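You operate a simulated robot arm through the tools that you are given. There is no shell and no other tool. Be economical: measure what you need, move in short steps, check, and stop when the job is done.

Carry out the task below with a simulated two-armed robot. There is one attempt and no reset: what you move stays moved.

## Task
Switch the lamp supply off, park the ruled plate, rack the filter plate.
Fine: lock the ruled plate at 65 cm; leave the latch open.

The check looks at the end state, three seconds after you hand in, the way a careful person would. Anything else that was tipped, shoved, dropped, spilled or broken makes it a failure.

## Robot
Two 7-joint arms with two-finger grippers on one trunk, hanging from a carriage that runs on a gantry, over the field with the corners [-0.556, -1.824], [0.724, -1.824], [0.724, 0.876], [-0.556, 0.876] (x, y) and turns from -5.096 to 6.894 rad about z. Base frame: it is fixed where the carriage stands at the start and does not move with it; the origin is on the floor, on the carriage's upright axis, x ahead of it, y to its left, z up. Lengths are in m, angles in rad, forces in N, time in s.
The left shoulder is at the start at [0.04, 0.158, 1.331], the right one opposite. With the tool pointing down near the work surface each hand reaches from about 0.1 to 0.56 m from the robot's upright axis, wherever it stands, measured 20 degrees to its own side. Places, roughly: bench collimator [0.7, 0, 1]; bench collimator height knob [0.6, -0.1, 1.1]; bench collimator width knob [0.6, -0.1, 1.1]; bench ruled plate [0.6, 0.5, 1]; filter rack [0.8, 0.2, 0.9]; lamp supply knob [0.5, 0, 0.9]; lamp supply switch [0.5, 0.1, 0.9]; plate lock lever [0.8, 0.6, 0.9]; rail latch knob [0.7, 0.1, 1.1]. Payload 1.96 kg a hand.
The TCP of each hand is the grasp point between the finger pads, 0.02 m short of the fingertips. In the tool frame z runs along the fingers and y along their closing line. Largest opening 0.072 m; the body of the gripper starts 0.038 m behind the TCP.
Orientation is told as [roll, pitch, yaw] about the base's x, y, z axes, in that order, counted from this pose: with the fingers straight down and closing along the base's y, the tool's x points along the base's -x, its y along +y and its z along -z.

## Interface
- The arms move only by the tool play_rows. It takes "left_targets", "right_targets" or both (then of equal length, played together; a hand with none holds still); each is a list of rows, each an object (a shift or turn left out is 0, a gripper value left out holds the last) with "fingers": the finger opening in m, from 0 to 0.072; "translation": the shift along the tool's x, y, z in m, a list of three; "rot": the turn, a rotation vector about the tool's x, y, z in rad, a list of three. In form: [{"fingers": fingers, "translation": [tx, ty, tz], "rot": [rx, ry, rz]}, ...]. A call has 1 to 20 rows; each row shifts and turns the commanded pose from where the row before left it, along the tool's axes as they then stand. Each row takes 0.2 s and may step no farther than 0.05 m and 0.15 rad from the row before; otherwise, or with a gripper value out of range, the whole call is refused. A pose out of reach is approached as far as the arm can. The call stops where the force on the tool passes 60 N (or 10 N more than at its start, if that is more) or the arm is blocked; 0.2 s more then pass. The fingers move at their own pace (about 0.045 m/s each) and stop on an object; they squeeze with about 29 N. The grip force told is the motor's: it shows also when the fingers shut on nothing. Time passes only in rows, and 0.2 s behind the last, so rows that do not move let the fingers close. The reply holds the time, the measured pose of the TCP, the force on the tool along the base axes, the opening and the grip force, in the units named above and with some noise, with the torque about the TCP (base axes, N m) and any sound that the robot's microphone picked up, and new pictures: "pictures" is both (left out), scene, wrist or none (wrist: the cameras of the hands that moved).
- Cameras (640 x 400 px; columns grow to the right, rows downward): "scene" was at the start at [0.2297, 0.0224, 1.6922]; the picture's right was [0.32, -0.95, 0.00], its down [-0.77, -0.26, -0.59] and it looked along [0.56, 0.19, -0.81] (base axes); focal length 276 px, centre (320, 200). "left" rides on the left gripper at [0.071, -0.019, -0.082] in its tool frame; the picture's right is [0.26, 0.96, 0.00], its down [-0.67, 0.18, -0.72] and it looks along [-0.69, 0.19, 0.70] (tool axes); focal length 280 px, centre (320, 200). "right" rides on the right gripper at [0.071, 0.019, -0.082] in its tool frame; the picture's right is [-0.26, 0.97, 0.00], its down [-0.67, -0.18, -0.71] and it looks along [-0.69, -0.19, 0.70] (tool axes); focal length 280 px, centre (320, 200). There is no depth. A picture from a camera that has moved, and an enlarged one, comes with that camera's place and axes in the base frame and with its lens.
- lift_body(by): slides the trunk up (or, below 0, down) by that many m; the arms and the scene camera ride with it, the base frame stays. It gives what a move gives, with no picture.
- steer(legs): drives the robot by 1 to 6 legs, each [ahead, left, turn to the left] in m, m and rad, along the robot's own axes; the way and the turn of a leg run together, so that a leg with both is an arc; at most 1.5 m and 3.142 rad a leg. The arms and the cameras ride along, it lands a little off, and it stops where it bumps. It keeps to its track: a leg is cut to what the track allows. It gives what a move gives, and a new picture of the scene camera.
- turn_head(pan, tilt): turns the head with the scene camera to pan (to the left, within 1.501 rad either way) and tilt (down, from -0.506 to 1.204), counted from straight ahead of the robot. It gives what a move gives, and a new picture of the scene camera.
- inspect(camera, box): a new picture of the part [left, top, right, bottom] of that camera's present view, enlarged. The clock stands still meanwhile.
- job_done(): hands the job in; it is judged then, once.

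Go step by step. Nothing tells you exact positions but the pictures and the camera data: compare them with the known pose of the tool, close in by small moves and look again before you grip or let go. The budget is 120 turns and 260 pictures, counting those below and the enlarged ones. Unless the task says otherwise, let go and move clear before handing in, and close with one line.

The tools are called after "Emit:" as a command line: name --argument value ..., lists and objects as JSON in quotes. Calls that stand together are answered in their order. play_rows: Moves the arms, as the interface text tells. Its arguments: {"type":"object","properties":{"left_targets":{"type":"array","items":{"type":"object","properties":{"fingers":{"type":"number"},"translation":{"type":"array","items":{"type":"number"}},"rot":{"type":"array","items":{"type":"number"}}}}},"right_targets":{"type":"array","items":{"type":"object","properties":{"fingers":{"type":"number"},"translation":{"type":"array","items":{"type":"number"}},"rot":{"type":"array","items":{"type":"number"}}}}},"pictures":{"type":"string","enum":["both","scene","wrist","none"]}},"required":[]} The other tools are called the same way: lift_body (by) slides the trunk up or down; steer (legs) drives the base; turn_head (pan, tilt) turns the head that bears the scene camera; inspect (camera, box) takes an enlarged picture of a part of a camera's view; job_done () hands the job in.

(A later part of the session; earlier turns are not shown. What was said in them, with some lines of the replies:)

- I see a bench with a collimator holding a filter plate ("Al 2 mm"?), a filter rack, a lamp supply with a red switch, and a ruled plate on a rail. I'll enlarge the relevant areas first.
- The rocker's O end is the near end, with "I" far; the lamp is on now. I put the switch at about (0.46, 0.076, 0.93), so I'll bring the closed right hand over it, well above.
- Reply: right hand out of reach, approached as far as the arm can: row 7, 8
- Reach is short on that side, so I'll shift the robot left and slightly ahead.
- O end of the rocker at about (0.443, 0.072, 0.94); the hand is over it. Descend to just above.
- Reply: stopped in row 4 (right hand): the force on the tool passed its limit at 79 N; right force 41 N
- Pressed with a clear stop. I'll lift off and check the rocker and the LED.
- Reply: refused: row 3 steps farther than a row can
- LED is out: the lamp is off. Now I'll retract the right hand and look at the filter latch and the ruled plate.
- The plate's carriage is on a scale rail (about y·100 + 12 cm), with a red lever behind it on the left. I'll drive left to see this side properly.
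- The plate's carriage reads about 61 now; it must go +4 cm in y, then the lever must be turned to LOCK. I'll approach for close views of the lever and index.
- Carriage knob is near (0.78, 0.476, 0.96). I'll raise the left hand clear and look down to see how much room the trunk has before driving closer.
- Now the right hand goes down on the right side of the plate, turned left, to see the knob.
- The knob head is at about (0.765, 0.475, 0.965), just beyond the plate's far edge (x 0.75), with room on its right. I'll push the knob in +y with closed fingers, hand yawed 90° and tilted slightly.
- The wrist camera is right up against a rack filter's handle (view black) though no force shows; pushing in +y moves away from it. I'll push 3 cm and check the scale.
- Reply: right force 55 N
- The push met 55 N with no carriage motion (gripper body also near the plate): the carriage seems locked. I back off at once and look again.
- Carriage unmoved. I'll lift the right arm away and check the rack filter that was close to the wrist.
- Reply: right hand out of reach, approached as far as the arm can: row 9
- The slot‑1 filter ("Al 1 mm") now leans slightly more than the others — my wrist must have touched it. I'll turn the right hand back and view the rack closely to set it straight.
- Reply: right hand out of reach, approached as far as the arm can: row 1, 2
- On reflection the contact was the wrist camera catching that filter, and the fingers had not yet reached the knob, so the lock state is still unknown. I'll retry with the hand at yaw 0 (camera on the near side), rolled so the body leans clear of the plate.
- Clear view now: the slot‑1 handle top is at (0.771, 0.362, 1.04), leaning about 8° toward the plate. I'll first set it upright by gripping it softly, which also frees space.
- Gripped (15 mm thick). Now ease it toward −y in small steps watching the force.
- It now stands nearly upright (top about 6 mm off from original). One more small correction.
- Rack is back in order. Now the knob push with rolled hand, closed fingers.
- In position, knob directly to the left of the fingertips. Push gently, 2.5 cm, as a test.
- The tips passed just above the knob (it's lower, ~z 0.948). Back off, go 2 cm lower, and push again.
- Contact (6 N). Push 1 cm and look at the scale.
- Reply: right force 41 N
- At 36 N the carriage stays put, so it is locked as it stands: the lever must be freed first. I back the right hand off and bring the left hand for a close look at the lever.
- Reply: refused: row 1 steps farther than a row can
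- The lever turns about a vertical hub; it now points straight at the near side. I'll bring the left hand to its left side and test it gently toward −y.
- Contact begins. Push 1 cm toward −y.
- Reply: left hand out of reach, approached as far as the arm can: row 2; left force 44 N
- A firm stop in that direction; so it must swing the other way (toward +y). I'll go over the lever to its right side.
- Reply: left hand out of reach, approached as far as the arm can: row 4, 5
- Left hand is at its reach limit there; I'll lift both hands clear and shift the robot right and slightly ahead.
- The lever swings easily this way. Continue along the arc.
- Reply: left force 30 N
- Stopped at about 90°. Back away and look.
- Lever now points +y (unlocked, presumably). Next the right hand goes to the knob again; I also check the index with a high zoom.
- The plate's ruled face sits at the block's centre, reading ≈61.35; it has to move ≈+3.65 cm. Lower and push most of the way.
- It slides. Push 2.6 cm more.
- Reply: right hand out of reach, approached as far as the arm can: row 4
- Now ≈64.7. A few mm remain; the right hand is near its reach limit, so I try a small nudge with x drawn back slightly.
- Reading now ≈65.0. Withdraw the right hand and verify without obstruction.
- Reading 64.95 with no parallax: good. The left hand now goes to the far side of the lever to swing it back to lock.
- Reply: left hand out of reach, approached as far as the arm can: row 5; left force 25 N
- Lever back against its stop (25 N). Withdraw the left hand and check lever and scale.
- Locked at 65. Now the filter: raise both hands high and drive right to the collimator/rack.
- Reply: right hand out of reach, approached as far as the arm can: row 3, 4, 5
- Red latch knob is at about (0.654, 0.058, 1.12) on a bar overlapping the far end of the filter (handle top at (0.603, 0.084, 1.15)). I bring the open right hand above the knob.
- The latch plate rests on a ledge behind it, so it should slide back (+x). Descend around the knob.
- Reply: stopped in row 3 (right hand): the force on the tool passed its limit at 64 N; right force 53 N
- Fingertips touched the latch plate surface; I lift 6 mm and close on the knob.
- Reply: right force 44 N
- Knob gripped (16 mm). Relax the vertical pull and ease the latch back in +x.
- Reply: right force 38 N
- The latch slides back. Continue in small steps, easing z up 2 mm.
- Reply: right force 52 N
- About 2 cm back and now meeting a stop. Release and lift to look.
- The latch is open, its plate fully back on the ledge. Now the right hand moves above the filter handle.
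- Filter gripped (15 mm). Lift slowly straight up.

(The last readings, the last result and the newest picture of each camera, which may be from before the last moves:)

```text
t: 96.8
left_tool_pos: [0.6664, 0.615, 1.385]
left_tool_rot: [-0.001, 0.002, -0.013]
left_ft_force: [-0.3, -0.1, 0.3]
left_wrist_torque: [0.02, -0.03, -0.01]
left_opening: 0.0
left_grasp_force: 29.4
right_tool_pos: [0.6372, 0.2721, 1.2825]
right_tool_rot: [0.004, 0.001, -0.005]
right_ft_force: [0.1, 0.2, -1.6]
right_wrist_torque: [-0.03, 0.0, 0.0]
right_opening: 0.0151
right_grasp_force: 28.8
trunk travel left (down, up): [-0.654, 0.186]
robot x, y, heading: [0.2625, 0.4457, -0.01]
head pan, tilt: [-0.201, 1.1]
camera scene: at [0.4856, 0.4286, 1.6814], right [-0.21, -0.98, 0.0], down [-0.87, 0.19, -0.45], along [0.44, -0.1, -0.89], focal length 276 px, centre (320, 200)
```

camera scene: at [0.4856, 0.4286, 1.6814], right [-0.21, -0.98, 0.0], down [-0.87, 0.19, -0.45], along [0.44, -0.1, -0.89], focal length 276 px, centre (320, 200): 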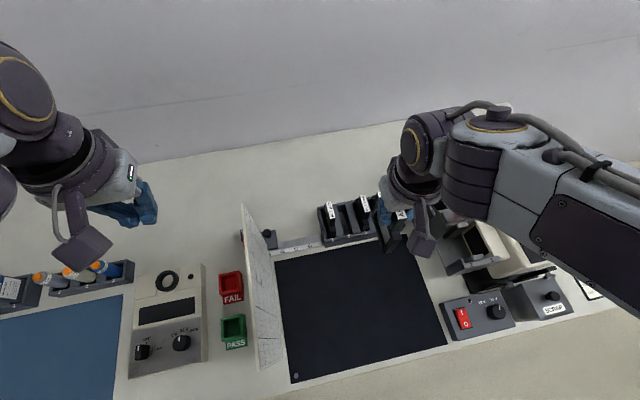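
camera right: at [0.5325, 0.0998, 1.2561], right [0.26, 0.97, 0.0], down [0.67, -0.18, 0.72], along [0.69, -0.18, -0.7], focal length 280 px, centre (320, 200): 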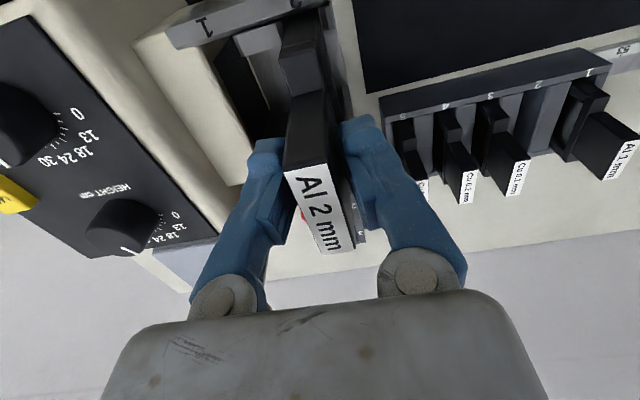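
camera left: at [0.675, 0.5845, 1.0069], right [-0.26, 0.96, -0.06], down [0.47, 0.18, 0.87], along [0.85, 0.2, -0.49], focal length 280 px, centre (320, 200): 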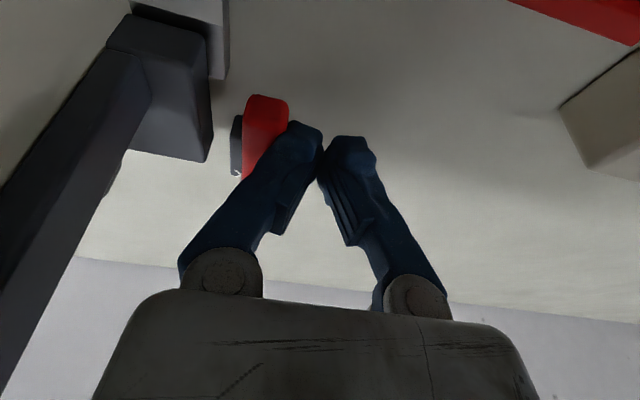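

Emit:
play_rows --right_targets '[{"translation": [-0.0327, 0.005, 0], "rot": [0, 0, -0.005]}, {"translation": [-0.0327, 0.005, 0]}, {"translation": [-0.0327, 0.005, 0]}, {"translation": [-0.0327, 0.005, 0]}, {"translation": [0, 0, 0.04]}, {"translation": [0, 0, 0.035]}]' --pictures "both"

Emit:
inspect --camera "scene" --box '[310, 170, 420, 260]'

Emit:
inspect --camera "right" --box '[160, 0, 460, 200]'

```text
t: 98.2
left_tool_pos: [0.6668, 0.6142, 1.3846]
left_tool_rot: [0.0, 0.0, -0.014]
left_ft_force: [0.2, 0.5, -1.0]
left_wrist_torque: [-0.02, 0.01, 0.0]
left_opening: 0.0
left_grasp_force: 29.1
right_tool_pos: [0.7699, 0.2888, 1.2061]
right_tool_rot: [0.005, -0.002, -0.001]
right_ft_force: [0.5, -0.8, 0.1]
right_wrist_torque: [0.01, 0.01, 0.0]
right_opening: 0.0149
right_grasp_force: 29.2
trunk travel left (down, up): [-0.654, 0.186]
robot x, y, heading: [0.2667, 0.4464, -0.017]
head pan, tilt: [-0.201, 1.1]
camera scene: at [0.4855, 0.4286, 1.6815], right [-0.21, -0.98, 0.0], down [-0.87, 0.19, -0.45], along [0.44, -0.1, -0.89], focal length 276 px, centre (320, 200)
camera right: at [0.6974, 0.3083, 1.2887], right [0.26, 0.97, 0.0], down [0.67, -0.19, 0.72], along [0.69, -0.19, -0.7], focal length 280 px, centre (320, 200)
```

scene: 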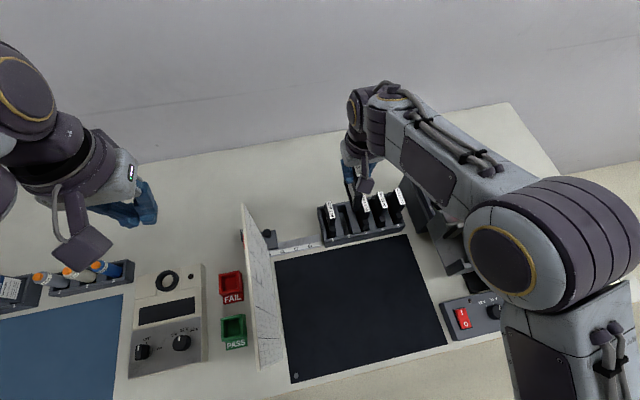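
right: 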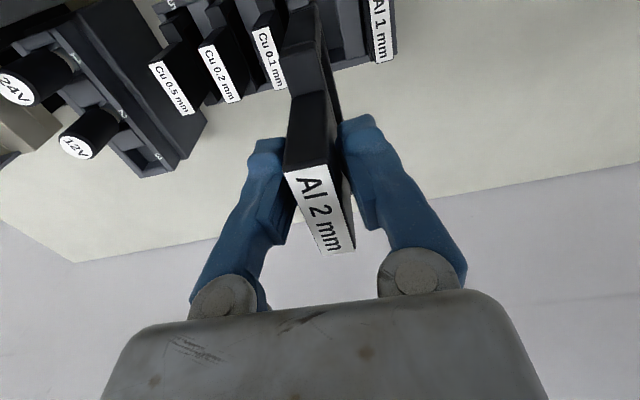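

```text
4.44 times, centred on (365, 215) of scene
camera zoom: at [0.4855, 0.4286, 1.6815], right [-0.21, -0.98, 0.0], down [-0.87, 0.19, -0.45], along [0.44, -0.1, -0.89], focal length 1225 px, centre (120, 133)
```

zoom: 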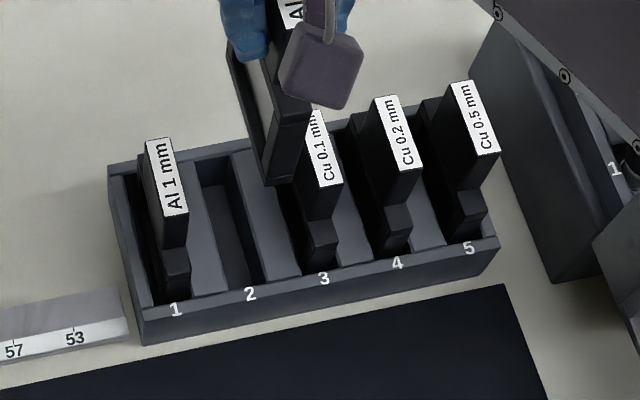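

```text
2.00 times, centred on (310, 100) of right
camera zoom: at [0.6974, 0.3083, 1.2887], right [0.26, 0.97, 0.0], down [0.67, -0.19, 0.72], along [0.69, -0.19, -0.7], focal length 561 px, centre (340, 400)
```

zoom: 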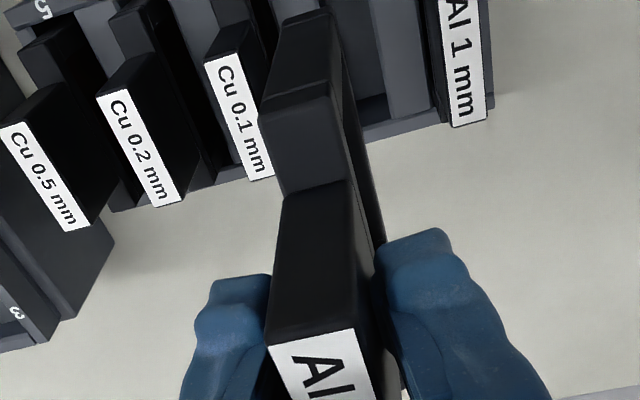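

Slot 2 centre is at y ≈ 0.2915, x ≈ 0.770. Correct and descend partway.

Emit:
play_rows --right_targets '[{"translation": [0, 0.0027, 0.03], "rot": [0.004, 0, 0]}, {"translation": [0, 0, 0.03]}, {"translation": [0, 0, 0.025]}]' --pictures "wrist"

Emit:
inspect --camera "scene" --box '[310, 170, 420, 260]'

Emit:
inspect --camera "right" --box '[160, 0, 460, 200]'

```text
t: 99.0
left_tool_pos: [0.6656, 0.6154, 1.3847]
left_tool_rot: [0.0, 0.0, -0.014]
left_ft_force: [-0.3, 0.0, 0.1]
left_wrist_torque: [0.02, -0.01, 0.01]
left_opening: 0.0
left_grasp_force: 28.9
right_tool_pos: [0.7677, 0.2938, 1.1213]
right_tool_rot: [0.0, 0.001, 0.002]
right_ft_force: [0.0, 0.6, -1.4]
right_wrist_torque: [0.01, 0.0, -0.02]
right_opening: 0.0147
right_grasp_force: 29.1
trunk travel left (down, up): [-0.654, 0.186]
robot x, y, heading: [0.2633, 0.443, -0.005]
head pan, tilt: [-0.201, 1.1]
camera right: at [0.6962, 0.3127, 1.2046], right [0.26, 0.97, 0.0], down [0.67, -0.18, 0.72], along [0.69, -0.19, -0.7], focal length 280 px, centre (320, 200)
```

right: 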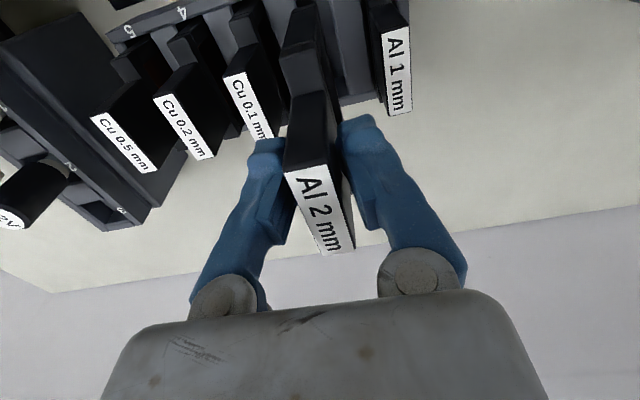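

```text
4.44 times, centred on (365, 215) of scene
camera zoom: at [0.4856, 0.4286, 1.6815], right [-0.21, -0.98, 0.0], down [-0.87, 0.19, -0.45], along [0.44, -0.1, -0.89], focal length 1225 px, centre (120, 133)
```

zoom: 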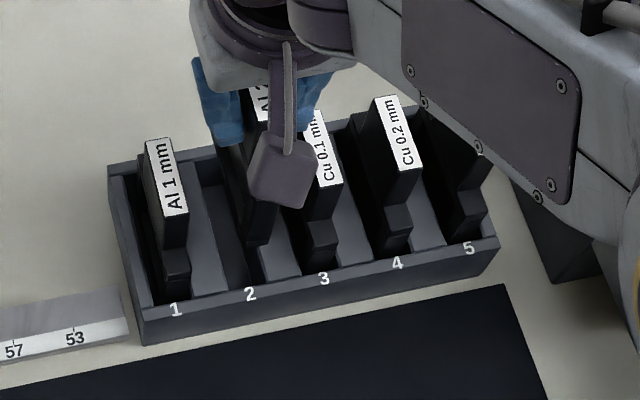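

```text
2.00 times, centred on (310, 100) of right
camera zoom: at [0.6962, 0.3127, 1.2046], right [0.26, 0.97, 0.0], down [0.67, -0.18, 0.72], along [0.69, -0.19, -0.7], focal length 561 px, centre (340, 400)
```

zoom: 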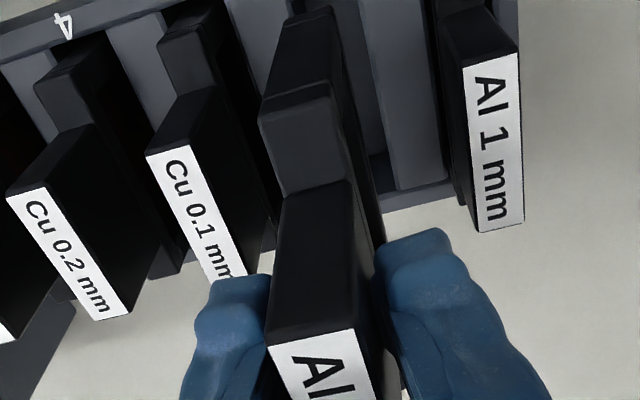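

Emit:
play_rows --right_targets '[{"translation": [-0.001, -0.0015, 0.02]}, {"translation": [0, 0, 0.015]}, {"translation": [0, 0, 0.012]}]' --pictures "wrist"

Emit:
inspect --camera "scene" --box '[310, 170, 420, 260]'

```text
t: 99.8
left_tool_pos: [0.6657, 0.6149, 1.3845]
left_tool_rot: [-0.001, 0.0, -0.015]
left_ft_force: [-0.6, -0.7, 0.0]
left_wrist_torque: [0.0, 0.0, 0.01]
left_opening: 0.0002
left_grasp_force: 29.8
right_tool_pos: [0.7684, 0.2931, 1.0772]
right_tool_rot: [-0.003, -0.002, -0.001]
right_ft_force: [-0.2, -0.1, -0.8]
right_wrist_torque: [0.0, 0.04, 0.01]
right_opening: 0.0148
right_grasp_force: 28.7
trunk travel left (down, up): [-0.654, 0.186]
robot x, y, heading: [0.2652, 0.4467, -0.014]
head pan, tilt: [-0.201, 1.1]
camera right: at [0.6976, 0.3119, 1.1598], right [0.26, 0.97, 0.0], down [0.67, -0.18, 0.72], along [0.69, -0.19, -0.7], focal length 280 px, centre (320, 200)
```

right: 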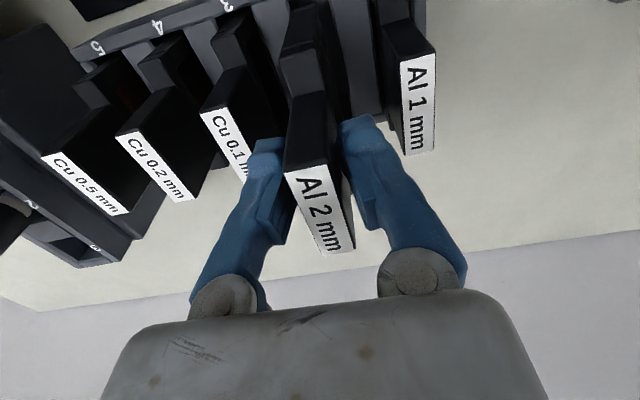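

```text
4.44 times, centred on (365, 215) of scene
camera zoom: at [0.4856, 0.4286, 1.6815], right [-0.21, -0.98, 0.0], down [-0.87, 0.19, -0.45], along [0.44, -0.1, -0.89], focal length 1225 px, centre (120, 133)
```

zoom: 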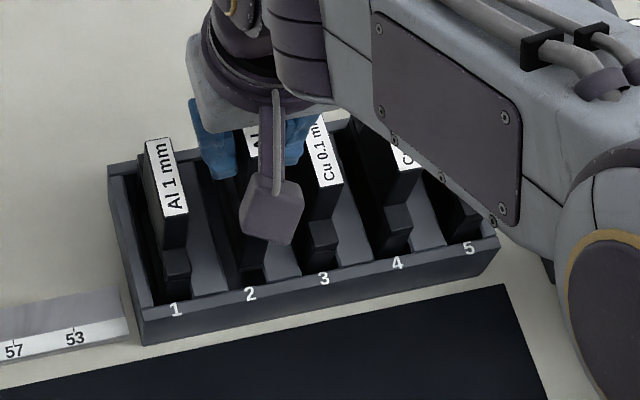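

Entering slot 2 with no contact. Lower to near seating height.

Emit:
play_rows --right_targets '[{"translation": [-0.001, -0.0005, 0.015]}, {"translation": [0, 0, 0.015]}, {"translation": [0, 0, 0.01]}, {"translation": [0, 0, 0.008]}]' --pictures "wrist"

```text
t: 100.8
left_tool_pos: [0.6659, 0.6149, 1.3841]
left_tool_rot: [0.0, 0.0, -0.013]
left_ft_force: [-1.2, -0.2, 0.0]
left_wrist_torque: [-0.02, 0.02, 0.02]
left_opening: 0.0
left_grasp_force: 28.9
right_tool_pos: [0.7696, 0.2919, 1.027]
right_tool_rot: [-0.001, -0.001, 0.0]
right_ft_force: [-1.3, 1.1, -0.6]
right_wrist_torque: [0.1, 0.06, 0.03]
right_opening: 0.0149
right_grasp_force: 29.1
trunk travel left (down, up): [-0.654, 0.186]
robot x, y, heading: [0.262, 0.4452, -0.015]
head pan, tilt: [-0.201, 1.1]
camera right: at [0.6983, 0.3102, 1.1094], right [0.26, 0.97, 0.0], down [0.67, -0.18, 0.72], along [0.69, -0.19, -0.7], focal length 280 px, centre (320, 200)
```

right: 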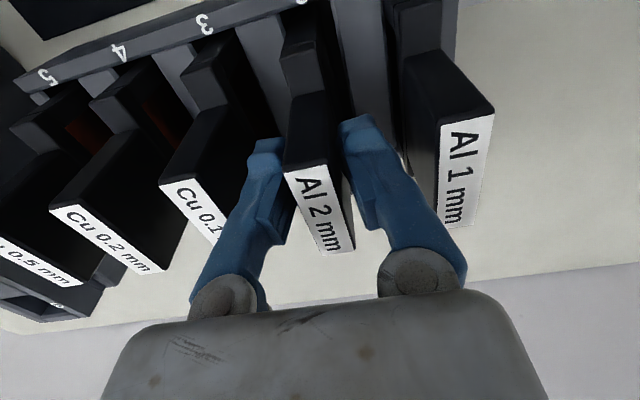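

Emit:
play_rows --right_targets '[{"translation": [0, 0, 0.003]}, {"translation": [0, 0, 0.003]}, {"translation": [0, 0, 0.003]}]' --pictures "none"

```text
t: 101.5
left_tool_pos: [0.6665, 0.6153, 1.3845]
left_tool_rot: [-0.001, 0.0, -0.014]
left_ft_force: [-0.2, -0.8, 0.0]
left_wrist_torque: [0.02, 0.01, 0.01]
left_opening: 0.0001
left_grasp_force: 29.0
right_tool_pos: [0.7719, 0.2911, 1.0196]
right_tool_rot: [-0.004, -0.004, 0.0]
right_ft_force: [-14.0, 2.0, 37.8]
right_wrist_torque: [0.04, 0.13, -0.07]
right_opening: 0.0148
right_grasp_force: 29.0
trunk travel left (down, up): [-0.654, 0.186]
robot x, y, heading: [0.2664, 0.4436, -0.008]
head pan, tilt: [-0.201, 1.1]
```

Seated firmly on the slot floor at z 1.02, matching the other filters. Ease up 2 mm, release, lift away, and inspect.

Emit:
play_rows --right_targets '[{"translation": [0.001, 0, -0.002]}, {"fingers": 0.04}, {}, {}, {"translation": [0, 0, -0.03]}, {"translation": [0, 0, -0.045]}, {"translation": [0, 0, -0.05]}, {"translation": [0.03, 0, -0.035]}, {"translation": [0.04, 0, -0.02]}, {"translation": [0.045, 0, 0]}, {"translation": [0.045, 0, 0]}]' --pictures "wrist"

Emit:
inspect --camera "scene" --box '[310, 170, 420, 260]'

Emit:
turn_head --pan -0.1 --tilt 0.95

```text
t: 104.0
left_tool_pos: [0.6663, 0.6145, 1.3846]
left_tool_rot: [0.001, 0.001, -0.013]
left_ft_force: [0.3, 0.1, 0.2]
left_wrist_torque: [0.0, 0.01, 0.02]
left_opening: 0.0002
left_grasp_force: 29.2
right_tool_pos: [0.6115, 0.2939, 1.1995]
right_tool_rot: [-0.001, -0.002, -0.001]
right_ft_force: [-0.5, -0.3, 0.5]
right_wrist_torque: [-0.04, 0.01, -0.02]
right_opening: 0.04
right_grasp_force: 0.1
trunk travel left (down, up): [-0.654, 0.186]
robot x, y, heading: [0.2631, 0.4434, -0.015]
head pan, tilt: [-0.201, 1.1]
camera right: at [0.5388, 0.3133, 1.2818], right [0.26, 0.97, 0.0], down [0.67, -0.18, 0.72], along [0.69, -0.19, -0.7], focal length 280 px, centre (320, 200)
```

right: 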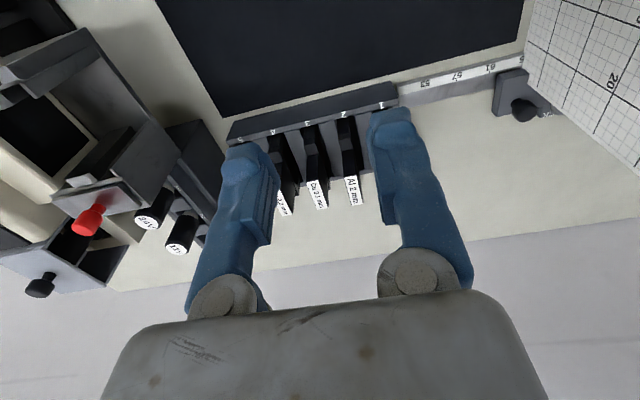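

```text
4.44 times, centred on (365, 215) of scene
camera zoom: at [0.4856, 0.4286, 1.6814], right [-0.21, -0.98, 0.0], down [-0.87, 0.19, -0.45], along [0.44, -0.1, -0.89], focal length 1225 px, centre (120, 133)
```

zoom: 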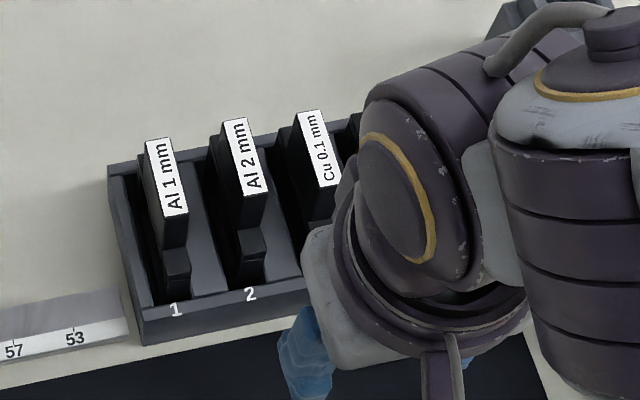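

```text
t: 104.7
left_tool_pos: [0.6662, 0.6153, 1.3841]
left_tool_rot: [0.001, 0.0, -0.014]
left_ft_force: [0.1, 0.0, 0.1]
left_wrist_torque: [0.01, 0.01, -0.01]
left_opening: 0.0
left_grasp_force: 29.3
right_tool_pos: [0.6123, 0.2945, 1.1989]
right_tool_rot: [0.001, 0.0, 0.0]
right_ft_force: [-0.3, 0.6, -0.4]
right_wrist_torque: [-0.02, -0.02, -0.02]
right_opening: 0.0401
right_grasp_force: 0.0
trunk travel left (down, up): [-0.654, 0.186]
robot x, y, heading: [0.2657, 0.4441, -0.006]
head pan, tilt: [-0.099, 0.949]
camera scene: at [0.4961, 0.4338, 1.6916], right [-0.11, -0.99, 0.0], down [-0.81, 0.09, -0.58], along [0.58, -0.07, -0.81], focal length 276 px, centre (320, 200)
```

scene: 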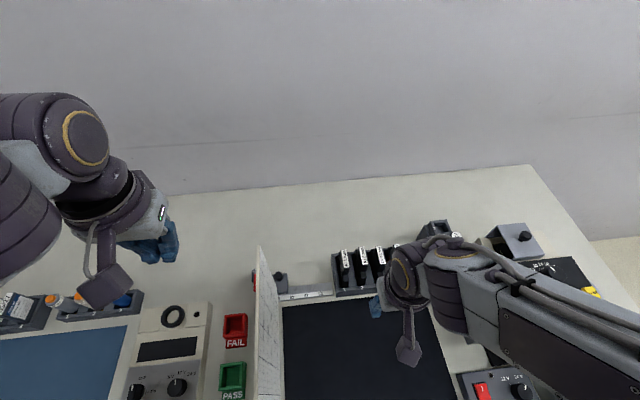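

Al 2 mm stands properly in slot 2. I raise the hands, back away, and make a final check of latch, lever, scale and supply.

Emit:
play_rows --right_targets '[{"translation": [0.02, 0, -0.04]}, {"translation": [0.02, 0, -0.04]}, {"translation": [0.02, 0, -0.04]}, {"translation": [0.02, 0, -0.04]}]' --pictures "none"

Emit:
steer --legs '[[-0.25, 0, 0]]'

Emit:
turn_head --pan -0.05 --tilt 0.85

```text
t: 105.7
left_tool_pos: [0.6662, 0.616, 1.3842]
left_tool_rot: [0.002, 0.001, -0.014]
left_ft_force: [-0.6, 0.3, 0.6]
left_wrist_torque: [0.03, 0.02, -0.01]
left_opening: 0.0
left_grasp_force: 28.7
right_tool_pos: [0.5286, 0.2932, 1.3605]
right_tool_rot: [0.0, 0.0, 0.002]
right_ft_force: [1.0, 0.3, 0.2]
right_wrist_torque: [0.01, 0.0, 0.03]
right_opening: 0.04
right_grasp_force: 0.0
trunk travel left (down, up): [-0.654, 0.186]
robot x, y, heading: [0.2627, 0.4465, -0.012]
head pan, tilt: [-0.099, 0.949]
```

```text
t: 107.5
left_tool_pos: [0.4191, 0.6169, 1.3843]
left_tool_rot: [0.0, -0.002, -0.021]
left_ft_force: [-0.7, -0.2, 0.0]
left_wrist_torque: [0.01, 0.0, 0.0]
left_opening: 0.0
left_grasp_force: 29.2
right_tool_pos: [0.2814, 0.2958, 1.3608]
right_tool_rot: [0.001, 0.0, -0.007]
right_ft_force: [0.4, -0.7, 0.6]
right_wrist_torque: [-0.01, 0.02, 0.03]
right_opening: 0.04
right_grasp_force: 0.1
trunk travel left (down, up): [-0.654, 0.186]
robot x, y, heading: [0.0141, 0.4487, -0.02]
head pan, tilt: [-0.099, 0.949]
camera scene: at [0.2477, 0.4363, 1.6917], right [-0.12, -0.99, 0.0], down [-0.81, 0.1, -0.58], along [0.58, -0.07, -0.81], focal length 276 px, centre (320, 200)
```

scene: 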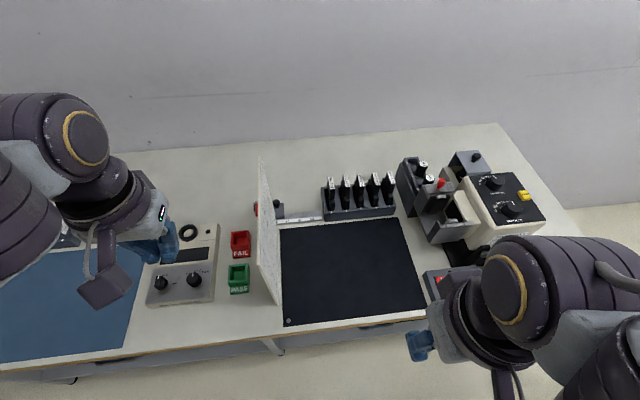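

```text
t: 108.1
left_tool_pos: [0.4206, 0.6158, 1.3841]
left_tool_rot: [0.0, 0.001, -0.022]
left_ft_force: [-1.0, 0.6, -0.1]
left_wrist_torque: [-0.01, -0.02, 0.04]
left_opening: 0.0
left_grasp_force: 29.9
right_tool_pos: [0.2806, 0.2963, 1.3605]
right_tool_rot: [0.0, -0.001, -0.006]
right_ft_force: [-0.2, -0.4, 1.9]
right_wrist_torque: [0.03, 0.03, 0.0]
right_opening: 0.04
right_grasp_force: 0.0
trunk travel left (down, up): [-0.654, 0.186]
robot x, y, heading: [0.016, 0.4459, -0.019]
head pan, tilt: [-0.051, 0.85]
camera scene: at [0.2534, 0.4394, 1.6992], right [-0.07, -1.0, 0.0], down [-0.75, 0.05, -0.66], along [0.66, -0.05, -0.75], focal length 276 px, centre (320, 200)
```

scene: 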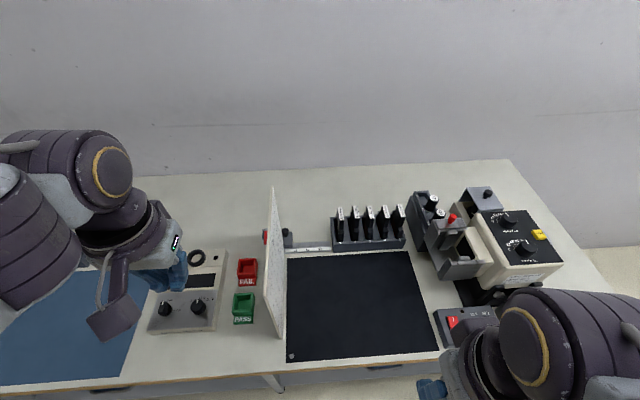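

Emit:
inspect --camera "scene" --box '[255, 185, 415, 265]'

Emit:
inspect --camera "scene" --box '[400, 180, 560, 350]'

Emit:
inspect --camera "right" --box '[0, 0, 640, 400]'

```text
4.00 times, centred on (335, 225) of scene
camera zoom: at [0.2534, 0.4394, 1.6992], right [-0.07, -1.0, 0.0], down [-0.75, 0.05, -0.66], along [0.66, -0.05, -0.75], focal length 1102 px, centre (260, 100)
```

zoom: 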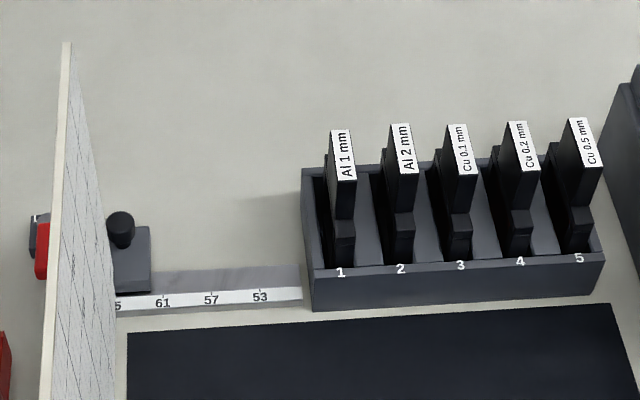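

```text
2.35 times, centred on (480, 265) of scene
camera zoom: at [0.2534, 0.4394, 1.6992], right [-0.07, -1.0, 0.0], down [-0.75, 0.05, -0.66], along [0.66, -0.05, -0.75], focal length 648 px, centre (-56, 47)
```

zoom: 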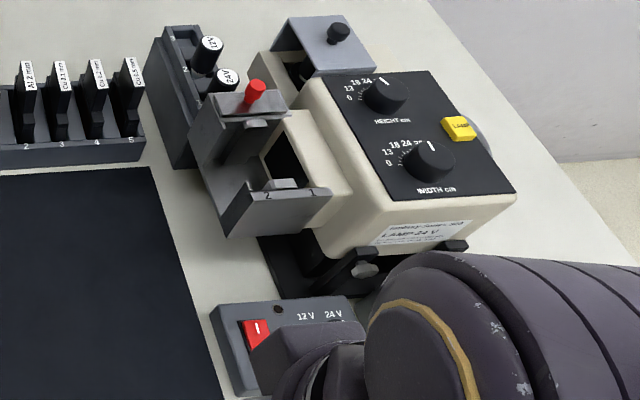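

```text
1.00 times, centred on (320, 200) of right (not enlarged: the box is as wide or as high as the picture)
camera zoom: at [0.2093, 0.3149, 1.4431], right [0.27, 0.96, 0.0], down [0.67, -0.19, 0.72], along [0.69, -0.19, -0.7], focal length 280 px, centre (320, 200)
```

zoom: 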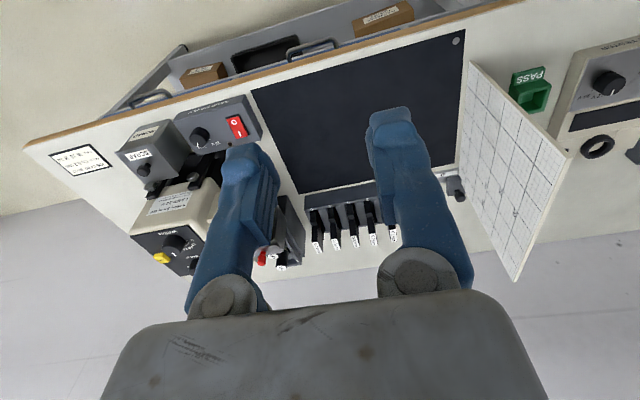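

Everything checks out: the lamp LED is dark, the ruled plate is at 65 with its lever on LOCK, the filter is in slot 2, and the latch is back. Both hands are clear.

Emit:
job_done

```text
The job is handed in.
```

The lamp supply is off, the ruled plate is locked at 65 cm (reads about 64.95), the Al 2 mm filter is in rack slot 2, and the latch is left open; my wrist camera knocked the Al 1 mm filter in slot 1 askew on the way, and I set it upright again to within a few millimetres.
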